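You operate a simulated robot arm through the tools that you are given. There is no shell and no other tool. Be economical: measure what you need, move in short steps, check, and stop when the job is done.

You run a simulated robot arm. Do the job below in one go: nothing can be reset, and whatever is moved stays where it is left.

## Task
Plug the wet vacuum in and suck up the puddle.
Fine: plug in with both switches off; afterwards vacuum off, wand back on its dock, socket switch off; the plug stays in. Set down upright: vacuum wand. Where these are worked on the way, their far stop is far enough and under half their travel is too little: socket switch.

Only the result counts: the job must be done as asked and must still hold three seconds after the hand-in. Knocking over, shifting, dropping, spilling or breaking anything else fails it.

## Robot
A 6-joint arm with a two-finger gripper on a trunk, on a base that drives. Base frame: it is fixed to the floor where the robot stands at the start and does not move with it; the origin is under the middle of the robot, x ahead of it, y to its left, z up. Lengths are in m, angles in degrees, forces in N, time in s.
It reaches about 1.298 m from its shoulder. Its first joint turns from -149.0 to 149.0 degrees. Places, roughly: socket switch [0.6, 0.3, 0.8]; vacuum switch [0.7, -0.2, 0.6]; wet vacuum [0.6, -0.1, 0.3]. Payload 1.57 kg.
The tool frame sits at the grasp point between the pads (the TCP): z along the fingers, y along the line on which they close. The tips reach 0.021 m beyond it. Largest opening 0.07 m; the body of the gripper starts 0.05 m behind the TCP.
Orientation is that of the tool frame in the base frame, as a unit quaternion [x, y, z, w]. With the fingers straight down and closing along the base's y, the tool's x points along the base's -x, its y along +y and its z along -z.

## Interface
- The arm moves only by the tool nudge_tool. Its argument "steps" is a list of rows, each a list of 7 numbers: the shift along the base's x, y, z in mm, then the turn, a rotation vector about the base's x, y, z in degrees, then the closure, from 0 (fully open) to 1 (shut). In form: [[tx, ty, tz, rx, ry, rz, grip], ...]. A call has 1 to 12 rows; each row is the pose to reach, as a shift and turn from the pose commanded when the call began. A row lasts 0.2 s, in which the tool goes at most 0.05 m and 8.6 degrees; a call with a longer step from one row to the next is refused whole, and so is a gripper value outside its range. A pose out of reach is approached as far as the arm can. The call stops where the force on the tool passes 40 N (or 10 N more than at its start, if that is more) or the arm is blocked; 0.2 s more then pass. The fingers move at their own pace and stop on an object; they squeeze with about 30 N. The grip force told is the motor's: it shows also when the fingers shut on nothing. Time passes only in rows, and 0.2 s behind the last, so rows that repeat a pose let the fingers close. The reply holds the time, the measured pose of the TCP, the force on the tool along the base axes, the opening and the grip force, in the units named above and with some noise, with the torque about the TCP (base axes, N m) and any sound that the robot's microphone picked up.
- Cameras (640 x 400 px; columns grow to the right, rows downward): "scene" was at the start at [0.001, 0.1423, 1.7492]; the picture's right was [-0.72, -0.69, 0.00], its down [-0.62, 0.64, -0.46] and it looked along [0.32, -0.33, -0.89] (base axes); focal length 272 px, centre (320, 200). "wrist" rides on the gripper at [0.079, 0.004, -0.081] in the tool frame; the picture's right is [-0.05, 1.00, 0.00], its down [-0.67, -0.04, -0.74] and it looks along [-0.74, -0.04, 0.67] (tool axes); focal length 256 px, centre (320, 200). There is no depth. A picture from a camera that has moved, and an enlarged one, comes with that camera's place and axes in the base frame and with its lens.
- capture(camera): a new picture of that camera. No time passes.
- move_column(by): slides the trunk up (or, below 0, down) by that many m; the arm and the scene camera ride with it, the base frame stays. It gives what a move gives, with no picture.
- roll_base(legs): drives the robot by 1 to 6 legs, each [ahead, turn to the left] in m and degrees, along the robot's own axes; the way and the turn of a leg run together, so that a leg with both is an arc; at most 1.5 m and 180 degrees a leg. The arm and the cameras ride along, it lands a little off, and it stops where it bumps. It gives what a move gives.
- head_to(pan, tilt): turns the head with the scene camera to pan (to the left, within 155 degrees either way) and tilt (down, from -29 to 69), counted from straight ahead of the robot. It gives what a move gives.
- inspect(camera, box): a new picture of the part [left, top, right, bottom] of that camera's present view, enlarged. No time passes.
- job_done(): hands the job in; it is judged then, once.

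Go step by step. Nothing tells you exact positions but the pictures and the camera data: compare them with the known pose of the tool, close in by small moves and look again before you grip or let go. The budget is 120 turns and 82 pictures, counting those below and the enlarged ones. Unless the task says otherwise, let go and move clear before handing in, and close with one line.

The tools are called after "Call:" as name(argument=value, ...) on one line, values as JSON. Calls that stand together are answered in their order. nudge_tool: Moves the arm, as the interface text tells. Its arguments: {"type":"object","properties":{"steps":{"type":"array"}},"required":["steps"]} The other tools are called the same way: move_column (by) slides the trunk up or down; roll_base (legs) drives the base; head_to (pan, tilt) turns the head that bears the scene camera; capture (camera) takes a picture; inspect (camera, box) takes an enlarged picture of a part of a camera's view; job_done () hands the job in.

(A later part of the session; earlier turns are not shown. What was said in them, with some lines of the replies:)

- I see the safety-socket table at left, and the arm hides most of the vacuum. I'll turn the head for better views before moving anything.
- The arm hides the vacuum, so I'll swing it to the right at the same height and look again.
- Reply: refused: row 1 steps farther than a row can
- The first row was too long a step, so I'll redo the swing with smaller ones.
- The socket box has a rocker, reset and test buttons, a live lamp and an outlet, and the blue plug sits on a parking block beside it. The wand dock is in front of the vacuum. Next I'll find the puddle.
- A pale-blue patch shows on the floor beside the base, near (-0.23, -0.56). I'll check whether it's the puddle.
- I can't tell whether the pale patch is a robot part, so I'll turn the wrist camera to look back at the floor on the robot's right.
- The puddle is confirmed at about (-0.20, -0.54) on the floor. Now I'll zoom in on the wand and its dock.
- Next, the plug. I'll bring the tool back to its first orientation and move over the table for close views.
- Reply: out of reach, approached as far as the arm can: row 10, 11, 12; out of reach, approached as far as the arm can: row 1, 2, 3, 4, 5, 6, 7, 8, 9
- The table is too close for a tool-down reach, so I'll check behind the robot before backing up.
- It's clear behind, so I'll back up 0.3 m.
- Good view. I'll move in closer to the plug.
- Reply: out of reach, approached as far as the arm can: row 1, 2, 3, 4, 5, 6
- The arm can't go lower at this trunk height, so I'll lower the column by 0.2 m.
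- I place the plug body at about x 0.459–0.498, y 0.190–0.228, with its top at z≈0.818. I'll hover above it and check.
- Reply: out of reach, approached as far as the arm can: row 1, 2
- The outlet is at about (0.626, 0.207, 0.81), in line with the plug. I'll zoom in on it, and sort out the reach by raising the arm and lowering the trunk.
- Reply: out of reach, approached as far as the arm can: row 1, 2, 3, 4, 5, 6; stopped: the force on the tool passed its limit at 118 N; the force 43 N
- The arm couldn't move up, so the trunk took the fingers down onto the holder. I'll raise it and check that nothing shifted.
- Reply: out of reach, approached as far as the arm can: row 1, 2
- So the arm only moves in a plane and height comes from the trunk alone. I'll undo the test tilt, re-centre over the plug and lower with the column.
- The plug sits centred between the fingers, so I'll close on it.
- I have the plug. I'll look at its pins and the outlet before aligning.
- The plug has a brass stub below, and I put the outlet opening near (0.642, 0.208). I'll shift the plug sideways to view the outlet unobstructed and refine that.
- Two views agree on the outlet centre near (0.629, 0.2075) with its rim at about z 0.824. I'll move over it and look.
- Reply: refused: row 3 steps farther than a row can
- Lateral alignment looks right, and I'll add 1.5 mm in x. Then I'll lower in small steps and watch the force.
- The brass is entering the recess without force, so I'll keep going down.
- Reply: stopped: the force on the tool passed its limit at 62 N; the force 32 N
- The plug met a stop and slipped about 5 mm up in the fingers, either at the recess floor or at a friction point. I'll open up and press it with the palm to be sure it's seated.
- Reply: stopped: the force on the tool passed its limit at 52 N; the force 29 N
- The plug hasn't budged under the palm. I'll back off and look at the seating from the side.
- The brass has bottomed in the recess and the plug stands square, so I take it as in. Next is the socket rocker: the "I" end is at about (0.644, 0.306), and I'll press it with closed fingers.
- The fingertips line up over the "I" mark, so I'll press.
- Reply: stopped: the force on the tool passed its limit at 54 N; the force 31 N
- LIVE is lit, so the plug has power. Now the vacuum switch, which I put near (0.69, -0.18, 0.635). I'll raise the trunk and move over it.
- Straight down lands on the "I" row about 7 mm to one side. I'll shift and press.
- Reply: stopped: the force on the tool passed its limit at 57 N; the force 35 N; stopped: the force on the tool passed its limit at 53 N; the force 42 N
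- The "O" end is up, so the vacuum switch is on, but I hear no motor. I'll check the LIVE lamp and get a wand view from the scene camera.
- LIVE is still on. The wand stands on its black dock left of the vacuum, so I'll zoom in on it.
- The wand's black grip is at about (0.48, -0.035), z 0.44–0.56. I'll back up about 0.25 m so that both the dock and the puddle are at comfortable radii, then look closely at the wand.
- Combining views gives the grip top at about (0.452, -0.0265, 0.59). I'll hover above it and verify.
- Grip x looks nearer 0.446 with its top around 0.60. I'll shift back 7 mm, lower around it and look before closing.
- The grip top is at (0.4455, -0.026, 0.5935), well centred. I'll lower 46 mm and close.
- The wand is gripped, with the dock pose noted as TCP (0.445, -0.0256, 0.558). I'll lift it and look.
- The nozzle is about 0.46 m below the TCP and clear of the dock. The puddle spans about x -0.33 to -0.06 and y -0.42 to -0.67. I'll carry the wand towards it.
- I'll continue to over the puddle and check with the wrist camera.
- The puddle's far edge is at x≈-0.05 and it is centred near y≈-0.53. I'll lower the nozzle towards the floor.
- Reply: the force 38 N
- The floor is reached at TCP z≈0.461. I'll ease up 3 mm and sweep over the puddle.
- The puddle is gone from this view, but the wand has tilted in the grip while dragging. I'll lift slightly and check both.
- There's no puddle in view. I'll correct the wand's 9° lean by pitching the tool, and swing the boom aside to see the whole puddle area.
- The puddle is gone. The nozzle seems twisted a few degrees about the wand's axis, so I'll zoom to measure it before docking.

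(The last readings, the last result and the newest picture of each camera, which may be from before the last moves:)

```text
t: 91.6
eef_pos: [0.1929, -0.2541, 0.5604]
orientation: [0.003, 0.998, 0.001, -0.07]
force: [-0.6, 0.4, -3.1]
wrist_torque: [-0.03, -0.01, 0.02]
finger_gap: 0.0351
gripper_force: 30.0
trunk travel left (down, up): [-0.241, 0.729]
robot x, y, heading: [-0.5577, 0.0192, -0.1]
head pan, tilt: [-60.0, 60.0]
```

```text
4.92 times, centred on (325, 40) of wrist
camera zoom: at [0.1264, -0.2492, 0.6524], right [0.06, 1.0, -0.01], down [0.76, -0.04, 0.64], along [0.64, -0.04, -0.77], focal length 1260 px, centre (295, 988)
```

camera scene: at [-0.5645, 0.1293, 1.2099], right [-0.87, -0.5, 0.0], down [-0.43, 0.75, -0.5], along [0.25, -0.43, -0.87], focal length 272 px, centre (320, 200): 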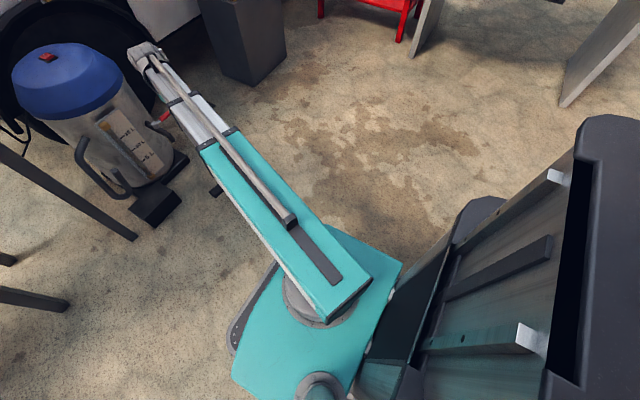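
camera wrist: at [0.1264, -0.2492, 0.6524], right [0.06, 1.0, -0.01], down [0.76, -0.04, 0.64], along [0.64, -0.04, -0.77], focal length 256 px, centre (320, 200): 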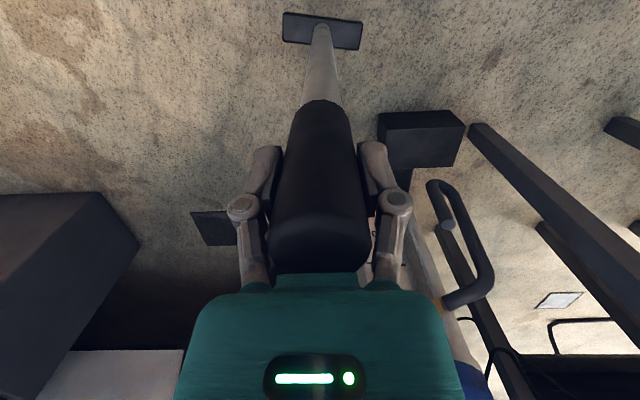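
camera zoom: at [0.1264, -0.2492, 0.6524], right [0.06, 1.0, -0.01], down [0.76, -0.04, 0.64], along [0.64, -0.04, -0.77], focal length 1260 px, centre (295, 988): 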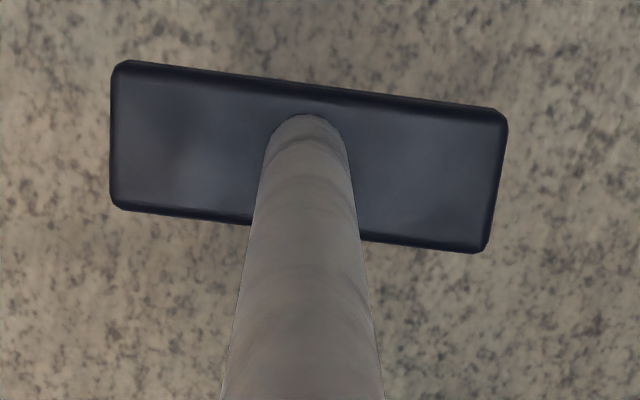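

The twist is 9.1° and the wand is otherwise upright. I'll raise, correct the yaw and return along the outbound line to above the dock.

Call:
move_column(by=0.137)

Call:
nudge_tool(steps=[[0, 15, 0, 0, 0, 4.6, 1], [0, 30, 0, 0, 0, 9.1, 1], [36, 58, 0, 0, 0, 9.1, 1], [72, 86, 0, 0, 0, 9.1, 1], [108, 114, 0, 0, 0, 9.1, 1], [144, 142, 0, 0, 0, 9.1, 1], [180, 170, 0, 0, 0, 9.1, 1], [216, 198, 0, 0, 0, 9.1, 1], [254, 227, 0, 0, 0, 9.1, 1], [254, 227, 0, 0, 0, 9.1, 1]])

Call:
head_to(pan=0, tilt=55)

Call:
capture(camera="wrist")

Call:
inspect(camera="scene", box=[325, 90, 425, 215])

```text
t: 93.2
eef_pos: [0.193, -0.2549, 0.6981]
orientation: [0.002, 0.998, -0.001, -0.07]
force: [0.3, -1.0, -4.2]
wrist_torque: [0.01, -0.01, -0.01]
finger_gap: 0.0354
gripper_force: 30.2
trunk travel left (down, up): [-0.378, 0.592]
robot x, y, heading: [-0.5552, 0.0178, 0.1]
head pan, tilt: [-60.0, 60.0]
```

```text
t: 95.4
eef_pos: [0.4476, -0.0264, 0.698]
orientation: [-0.076, 0.995, -0.005, -0.07]
force: [-0.1, -0.6, -3.9]
wrist_torque: [-0.02, 0.01, -0.03]
finger_gap: 0.0351
gripper_force: 30.2
trunk travel left (down, up): [-0.378, 0.592]
robot x, y, heading: [-0.5553, 0.019, 0.0]
head pan, tilt: [-60.0, 60.0]
```

```text
t: 96.7
eef_pos: [0.4491, -0.0277, 0.6972]
orientation: [-0.077, 0.995, -0.006, -0.07]
force: [-0.1, 0.2, -3.4]
wrist_torque: [0.0, 0.03, 0.01]
finger_gap: 0.0352
gripper_force: 29.8
trunk travel left (down, up): [-0.378, 0.592]
robot x, y, heading: [-0.5558, 0.0215, -0.0]
head pan, tilt: [0.0, 55.0]
```

```text
13 pictures are left
camera wrist: at [0.381, -0.0324, 0.7891], right [-0.1, 0.99, -0.01], down [0.76, 0.08, 0.64], along [0.64, 0.06, -0.77], focal length 256 px, centre (320, 200)
```

wrist: 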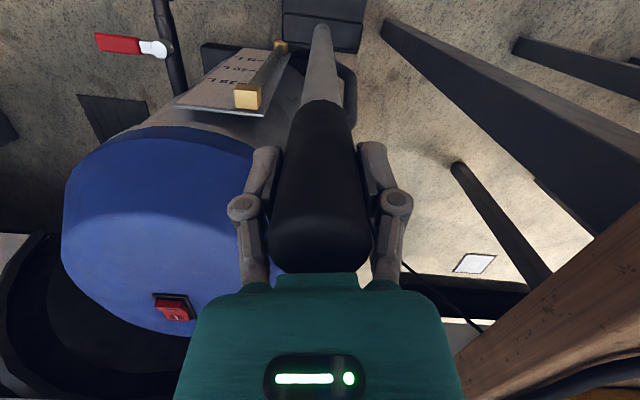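

```text
3.20 times, centred on (375, 152) of scene
camera zoom: at [-0.5252, 0.1873, 1.3529], right [0.0, -1.0, 0.0], down [-0.82, 0.0, -0.57], along [0.57, 0.0, -0.82], focal length 871 px, centre (144, 352)
```

zoom: 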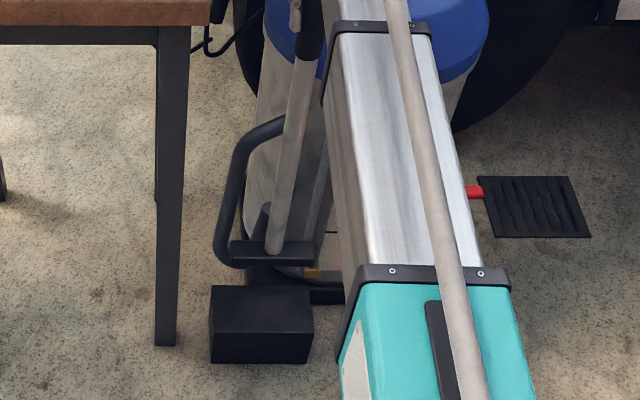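

The nozzle sits over the dock as it did after lift-off, within 3 mm. I'll correct that and lower.

Call:
nudge_tool(steps=[[-1, -3, 0, 0, 0, 0, 1]])

Call:
move_column(by=-0.128)

Call:
move_column(by=-0.008)

```text
t: 97.1
eef_pos: [0.4469, -0.0302, 0.6973]
orientation: [-0.077, 0.995, -0.006, -0.07]
force: [0.6, -0.4, -3.8]
wrist_torque: [-0.02, 0.01, 0.0]
finger_gap: 0.0352
gripper_force: 30.0
trunk travel left (down, up): [-0.378, 0.592]
robot x, y, heading: [-0.5567, 0.0153, 0.2]
head pan, tilt: [0.0, 55.0]
```

```text
t: 98.7
eef_pos: [0.4479, -0.0305, 0.5692]
orientation: [-0.077, 0.995, -0.005, -0.07]
force: [-0.7, -0.4, -3.9]
wrist_torque: [0.01, 0.01, 0.03]
finger_gap: 0.0353
gripper_force: 30.2
trunk travel left (down, up): [-0.25, 0.72]
robot x, y, heading: [-0.5617, 0.0154, -0.1]
head pan, tilt: [0.0, 55.0]
```

```text
t: 99.2
eef_pos: [0.4466, -0.0297, 0.5624]
orientation: [-0.077, 0.995, -0.006, -0.071]
force: [0.1, -0.2, -4.1]
wrist_torque: [0.01, 0.01, 0.04]
finger_gap: 0.0348
gripper_force: 30.1
trunk travel left (down, up): [-0.242, 0.728]
robot x, y, heading: [-0.5565, 0.0183, 0.2]
head pan, tilt: [0.0, 55.0]
```

Call:
move_column(by=-0.004)

Call:
inspect(camera="scene", box=[325, 90, 425, 215])

```text
t: 99.8
eef_pos: [0.4452, -0.0299, 0.5597]
orientation: [-0.076, 0.995, -0.007, -0.07]
force: [-0.3, -0.1, 15.5]
wrist_torque: [0.08, -0.29, 0.16]
finger_gap: 0.0352
gripper_force: 30.2
trunk travel left (down, up): [-0.238, 0.732]
robot x, y, heading: [-0.5551, 0.0189, -0.0]
head pan, tilt: [0.0, 55.0]
```

```text
3.20 times, centred on (375, 152) of scene
camera zoom: at [-0.5274, 0.1874, 1.2133], right [0.0, -1.0, 0.0], down [-0.82, 0.0, -0.57], along [0.57, 0.0, -0.82], focal length 871 px, centre (144, 352)
```

zoom: 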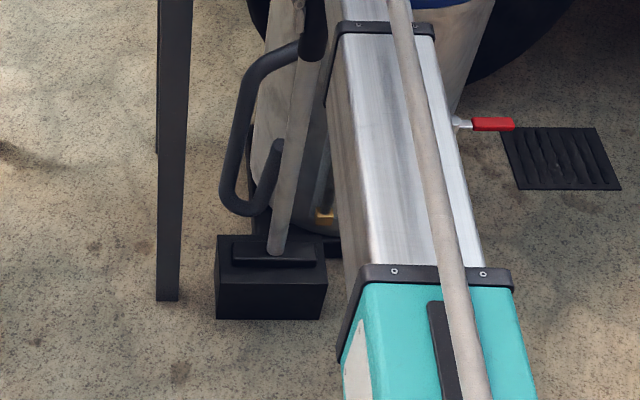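

The nozzle rests flat and centred on the dock. I'll open the fingers and check before leaving.

Call:
nudge_tool(steps=[[0, 0, 0, 0, 0, 0, 0.4], [0, 0, 0, 0, 0, 0, 0.2], [0, 0, 0, 0, 0, 0, 0], [0, 0, 0, 0, 0, 0, 0], [0, 0, 0, 0, 0, 0, 0], [0, 0, 0, 0, 0, 0, 0]])

Call:
capture(camera="wrist")

```text
t: 101.2
eef_pos: [0.4464, -0.0315, 0.5585]
orientation: [-0.076, 0.995, -0.006, -0.07]
force: [0.9, -0.1, -0.2]
wrist_torque: [-0.05, -0.01, 0.01]
finger_gap: 0.0701
gripper_force: 0.0
trunk travel left (down, up): [-0.238, 0.732]
robot x, y, heading: [-0.5523, 0.0154, 0.1]
head pan, tilt: [0.0, 55.0]
```

```text
10 pictures are left
camera wrist: at [0.3794, -0.0354, 0.6494], right [-0.1, 0.99, -0.01], down [0.76, 0.08, 0.64], along [0.64, 0.06, -0.76], focal length 256 px, centre (320, 200)
```

wrist: 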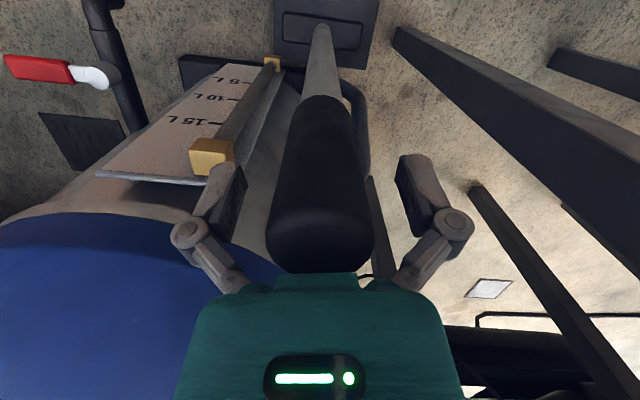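

The wand stands free and upright. I'll rise straight up, straighten the tool, close the fingers and go to the "O" end of the vacuum switch near (0.675, -0.173).

Call:
move_column(by=0.19)

Call:
nudge_tool(steps=[[30, -18, 0, 0.36, -4.5, -4.5, 0.3], [65, -40, 0, 0.72, -9.1, -9.1, 1], [105, -65, 0, 0.72, -9.1, -9.1, 1], [145, -90, 0, 0.72, -9.1, -9.1, 1], [185, -115, 0, 0.72, -9.1, -9.1, 1], [229, -138, 0, 0.72, -9.1, -9.1, 1], [229, -141, 0, 0.72, -9.1, -9.1, 1], [229, -141, 0, 0.72, -9.1, -9.1, 1]])

Call:
capture(camera="wrist")

```text
t: 103.3
eef_pos: [0.4468, -0.0309, 0.7488]
orientation: [-0.077, 0.995, -0.006, -0.071]
force: [0.2, 0.2, -0.8]
wrist_torque: [0.02, -0.01, 0.02]
finger_gap: 0.0699
gripper_force: 0.0
trunk travel left (down, up): [-0.428, 0.542]
robot x, y, heading: [-0.5496, 0.0175, 0.3]
head pan, tilt: [0.0, 55.0]
```

```text
t: 105.1
eef_pos: [0.5979, -0.1534, 0.7478]
orientation: [0.002, 1.0, 0.0, 0.01]
force: [-0.3, 0.3, 0.0]
wrist_torque: [-0.02, 0.01, -0.04]
finger_gap: 0.0
gripper_force: 28.4
out of reach, approached as far as the arm can: row 5, 6, 7, 8
trunk travel left (down, up): [-0.428, 0.542]
robot x, y, heading: [-0.5525, 0.0171, -0.2]
head pan, tilt: [0.0, 55.0]
```

```text
9 pictures are left
camera wrist: at [0.5171, -0.1474, 0.8257], right [0.06, 1.0, 0.0], down [0.65, -0.04, 0.76], along [0.76, -0.04, -0.65], focal length 256 px, centre (320, 200)
```

wrist: 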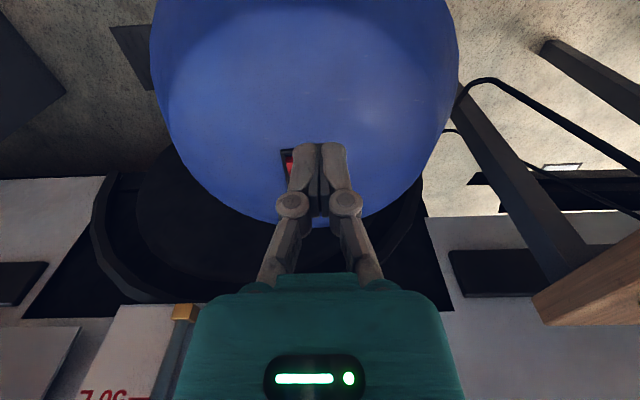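

The arm is at its reach limit. I'll retract 120 mm and drive forward 0.2 m.

Call:
nudge_tool(steps=[[-40, 0, 0, 0, 0, 0, 1], [-80, 0, 0, 0, 0, 0, 1], [-120, 0, 0, 0, 0, 0, 1]])

Call:
roll_base(legs=[[0.2, 0]])

```text
t: 105.9
eef_pos: [0.4764, -0.152, 0.7467]
orientation: [0.003, 1.0, 0.0, 0.01]
force: [0.2, -0.3, 0.6]
wrist_torque: [-0.03, -0.01, 0.0]
finger_gap: 0.0
gripper_force: 28.9
trunk travel left (down, up): [-0.428, 0.542]
robot x, y, heading: [-0.5576, 0.017, 0.0]
head pan, tilt: [0.0, 55.0]
```

```text
t: 107.7
eef_pos: [0.6785, -0.1522, 0.7475]
orientation: [0.001, 1.0, -0.001, 0.01]
force: [-0.4, -0.3, -0.1]
wrist_torque: [0.02, -0.01, -0.01]
finger_gap: 0.0
gripper_force: 28.5
trunk travel left (down, up): [-0.428, 0.542]
robot x, y, heading: [-0.3517, 0.019, 0.1]
head pan, tilt: [0.0, 55.0]
```

Call:
nudge_tool(steps=[[-3.5, -21, 0, 0, 0, 0, 1]])

Call:
move_column(by=-0.055)

Call:
capture(camera="wrist")

```text
t: 108.1
eef_pos: [0.6738, -0.1731, 0.7463]
orientation: [0.003, 1.0, 0.001, 0.01]
force: [0.1, 0.8, -0.1]
wrist_torque: [0.01, 0.02, -0.02]
finger_gap: 0.0003
gripper_force: 27.9
trunk travel left (down, up): [-0.428, 0.542]
robot x, y, heading: [-0.3518, 0.0188, 0.2]
head pan, tilt: [0.0, 55.0]
```

```text
t: 109.0
eef_pos: [0.6756, -0.1729, 0.6908]
orientation: [0.003, 1.0, 0.0, 0.009]
force: [0.6, 0.2, -1.0]
wrist_torque: [-0.01, -0.01, 0.01]
finger_gap: 0.0
gripper_force: 28.4
trunk travel left (down, up): [-0.373, 0.597]
robot x, y, heading: [-0.3516, 0.022, 0.0]
head pan, tilt: [0.0, 55.0]
```

```text
8 pictures are left
camera wrist: at [0.5939, -0.1676, 0.7709], right [0.06, 1.0, 0.0], down [0.65, -0.04, 0.76], along [0.76, -0.04, -0.65], focal length 256 px, centre (320, 200)
```

wrist: 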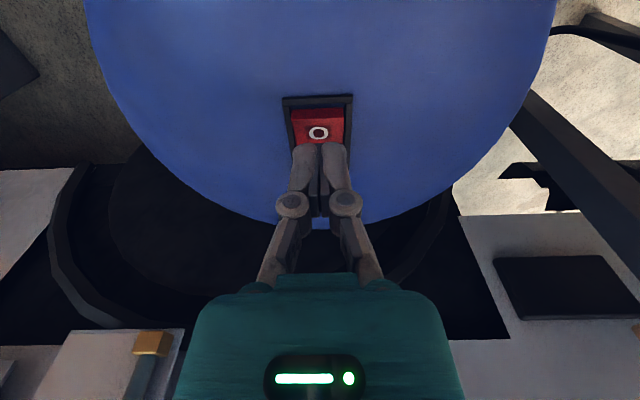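

The fingertips are over "O", so I'll press.

Call:
move_column(by=-0.018)

Call:
move_column(by=-0.01)

```text
t: 109.7
eef_pos: [0.6744, -0.1729, 0.6734]
orientation: [0.003, 1.0, 0.001, 0.01]
force: [0.0, 0.3, -0.9]
wrist_torque: [-0.01, 0.01, 0.03]
finger_gap: 0.0001
gripper_force: 28.7
trunk travel left (down, up): [-0.355, 0.615]
robot x, y, heading: [-0.3543, 0.02, -0.2]
head pan, tilt: [0.0, 55.0]
```

```text
t: 110.2
eef_pos: [0.6735, -0.1726, 0.6681]
orientation: [0.003, 1.0, -0.002, 0.013]
force: [-0.9, 0.8, 33.3]
wrist_torque: [-0.01, -0.24, 0.04]
finger_gap: 0.0059
gripper_force: 28.8
trunk travel left (down, up): [-0.346, 0.624]
robot x, y, heading: [-0.3539, 0.0204, 0.1]
head pan, tilt: [0.0, 55.0]
stopped: the force on the tool passed its limit at 45 N (the readings are from after the stop); the commanded pose is now the measured one
```

Call:
move_column(by=0.08)

Call:
inspect(camera="wrist", box=[270, 20, 370, 140])

Call:
move_column(by=0.205)

```text
t: 111.4
eef_pos: [0.6761, -0.174, 0.7456]
orientation: [0.002, 1.0, 0.0, 0.012]
force: [-0.1, -0.6, 0.2]
wrist_torque: [-0.04, 0.05, 0.01]
finger_gap: 0.0
gripper_force: 28.8
trunk travel left (down, up): [-0.426, 0.544]
robot x, y, heading: [-0.3501, 0.0205, 0.1]
head pan, tilt: [0.0, 55.0]
```

```text
3.33 times, centred on (320, 80) of wrist
camera zoom: at [0.5952, -0.1679, 0.8232], right [0.06, 1.0, 0.0], down [0.65, -0.04, 0.76], along [0.76, -0.04, -0.65], focal length 853 px, centre (320, 600)
```

zoom: 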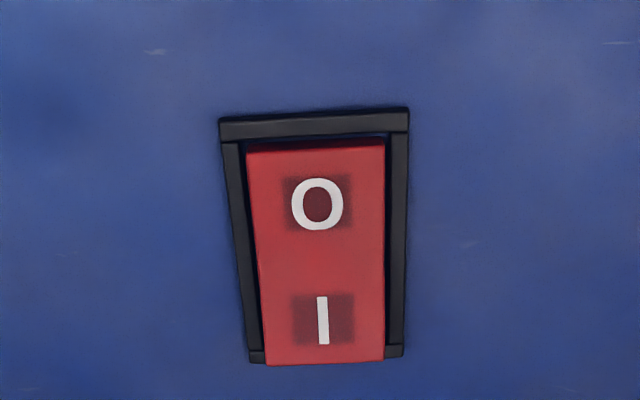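

```text
t: 113.6
eef_pos: [0.6762, -0.1716, 0.9495]
orientation: [0.003, 1.0, -0.001, 0.011]
force: [0.1, 0.3, 0.2]
wrist_torque: [0.01, 0.0, 0.01]
finger_gap: 0.0
gripper_force: 28.8
trunk travel left (down, up): [-0.631, 0.339]
robot x, y, heading: [-0.3522, 0.0186, -0.1]
head pan, tilt: [0.0, 55.0]
```

The vacuum switch is off. Now the socket switch's "O" end, near (0.613, 0.3065).

Call:
nudge_tool(steps=[[-6, 44, 0, 0, 0, 0, 1], [-12, 88, 0, 0, 0, 0, 1], [-18, 132, 0, 0, 0, 0, 1], [-24, 176, 0, 0, 0, 0, 1], [-30, 220, 0, 0, 0, 0, 1], [-36, 264, 0, 0, 0, 0, 1], [-42, 308, 0, 0, 0, 0, 1], [-48, 352, 0, 0, 0, 0, 1], [-54, 396, 0, 0, 0, 0, 1], [-60, 440, 0, 0, 0, 0, 1], [-63, 478, 0, 0, 0, 0, 1]])

Call:
move_column(by=-0.09)

Call:
capture(camera="wrist")

```text
t: 116.0
eef_pos: [0.6147, 0.3057, 0.9512]
orientation: [0.003, 1.0, -0.001, 0.011]
force: [0.3, 0.3, -0.4]
wrist_torque: [0.01, -0.01, -0.01]
finger_gap: 0.0
gripper_force: 28.9
trunk travel left (down, up): [-0.631, 0.339]
robot x, y, heading: [-0.3519, 0.0168, -0.1]
head pan, tilt: [0.0, 55.0]
```

```text
t: 117.3
eef_pos: [0.6135, 0.3055, 0.8604]
orientation: [0.002, 1.0, -0.001, 0.011]
force: [0.9, -0.6, 0.3]
wrist_torque: [0.01, 0.02, 0.0]
finger_gap: 0.0
gripper_force: 28.3
trunk travel left (down, up): [-0.541, 0.429]
robot x, y, heading: [-0.3528, 0.0194, -0.1]
head pan, tilt: [0.0, 55.0]
```

```text
6 pictures are left
camera wrist: at [0.5327, 0.3102, 0.9384], right [0.06, 1.0, 0.0], down [0.65, -0.04, 0.76], along [0.76, -0.04, -0.65], focal length 256 px, centre (320, 200)
```

wrist: 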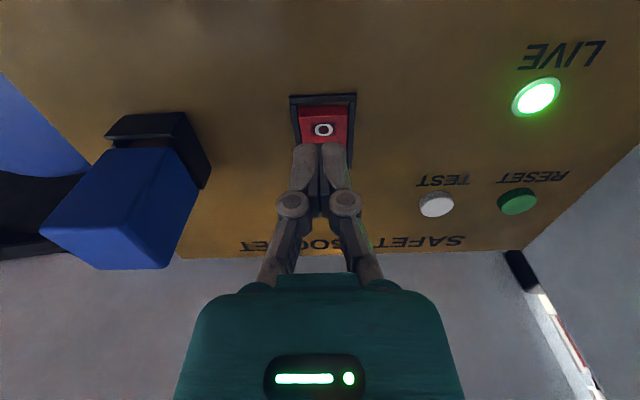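

Aligned over "O", so I'll press.

Call:
move_column(by=-0.024)

Call:
move_column(by=-0.014)

Call:
move_column(by=0.13)

Call:
capture(camera="wrist")

```text
t: 118.0
eef_pos: [0.6138, 0.3056, 0.8363]
orientation: [0.003, 1.0, 0.0, 0.011]
force: [-0.3, 0.0, 0.9]
wrist_torque: [-0.02, -0.03, 0.02]
finger_gap: 0.0002
gripper_force: 28.3
trunk travel left (down, up): [-0.517, 0.453]
robot x, y, heading: [-0.3562, 0.018, -0.1]
head pan, tilt: [0.0, 55.0]
```

```text
t: 118.5
eef_pos: [0.6118, 0.3046, 0.8289]
orientation: [0.003, 1.0, 0.001, 0.015]
force: [-3.5, 0.1, 35.7]
wrist_torque: [0.0, -0.25, -0.02]
finger_gap: 0.0062
gripper_force: 28.9
trunk travel left (down, up): [-0.505, 0.465]
robot x, y, heading: [-0.3503, 0.016, -0.1]
head pan, tilt: [0.0, 55.0]
stopped: the force on the tool passed its limit at 53 N (the readings are from after the stop); the commanded pose is now the measured one
```

```text
t: 120.1
eef_pos: [0.6155, 0.3049, 0.9543]
orientation: [0.003, 1.0, 0.0, 0.014]
force: [-0.6, -0.4, 0.5]
wrist_torque: [0.0, -0.05, 0.0]
finger_gap: 0.0
gripper_force: 29.2
trunk travel left (down, up): [-0.635, 0.335]
robot x, y, heading: [-0.3532, 0.017, 0.1]
head pan, tilt: [0.0, 55.0]
```

```text
5 pictures are left
camera wrist: at [0.5347, 0.3109, 1.0317], right [0.06, 1.0, 0.0], down [0.64, -0.04, 0.76], along [0.76, -0.04, -0.65], focal length 256 px, centre (320, 200)
```

wrist: 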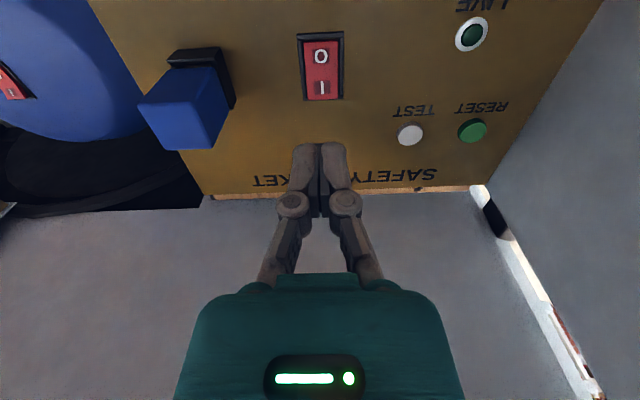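

LIVE is dark and the plug is still in. One last look at the wand and the floor.

Call:
head_to(pan=-40, tilt=60)

Call:
capture(camera="scene")

```text
t: 121.1
eef_pos: [0.6173, 0.3053, 0.9544]
orientation: [0.003, 1.0, 0.0, 0.014]
force: [0.0, 0.0, 0.2]
wrist_torque: [0.0, -0.02, 0.01]
finger_gap: 0.0002
gripper_force: 28.5
trunk travel left (down, up): [-0.635, 0.335]
robot x, y, heading: [-0.3545, 0.0205, -0.2]
head pan, tilt: [-40.0, 60.0]
```

```text
4 pictures are left
camera scene: at [-0.3454, 0.1447, 1.6036], right [-0.64, -0.77, 0.0], down [-0.66, 0.56, -0.5], along [0.38, -0.32, -0.87], focal length 272 px, centre (320, 200)
```

scene: 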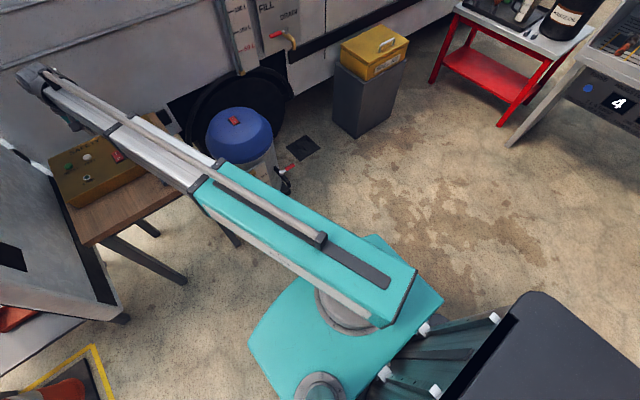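

The floor is clean but the boom hides the wand. I'll draw the arm back and use the wrist camera to confirm it's standing.

Call:
nudge_tool(steps=[[-45, -15, 0, 0, 0, 0, 0.5], [-90, -30, 0, 0, 0, 0, 0], [-135, -45, 0, 0, 0, 0, 0], [-180, -60, 0, 0, 0, 0, 0], [-225, -75, 0, 0, 0, 0, 0], [-260, -90, 0, 0, 0, 0, 0]])

Call:
capture(camera="wrist")

```text
t: 122.5
eef_pos: [0.3536, 0.2161, 0.9526]
orientation: [0.003, 1.0, 0.0, 0.015]
force: [0.1, 0.4, 0.1]
wrist_torque: [-0.01, -0.02, -0.01]
finger_gap: 0.0701
gripper_force: 0.1
trunk travel left (down, up): [-0.635, 0.335]
robot x, y, heading: [-0.3543, 0.017, -0.2]
head pan, tilt: [-40.0, 60.0]
```

```text
3 pictures are left
camera wrist: at [0.2726, 0.2206, 1.032], right [0.06, 1.0, 0.0], down [0.64, -0.04, 0.76], along [0.76, -0.04, -0.65], focal length 256 px, centre (320, 200)
```

wrist: 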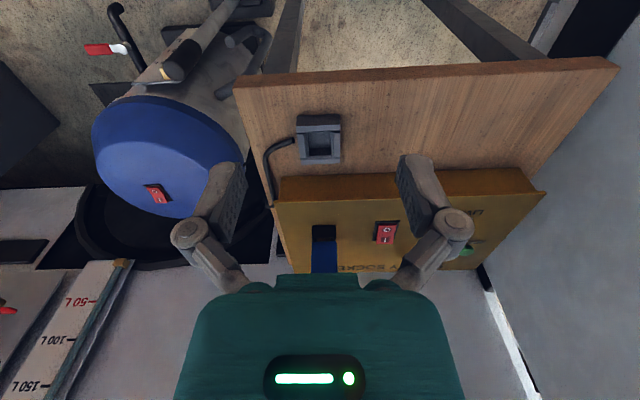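

The wand stands upright on its dock, the plug is in, both switches are off and the puddle is gone. I'm handing in.

Call:
job_done()

```text
The job is handed in.
```

The puddle is gone from every view I could get, though part of its patch was hidden behind the robot's deck in the last one. The plug is in its socket, the vacuum and socket switches are both off, and the wand is standing upright on its dock.
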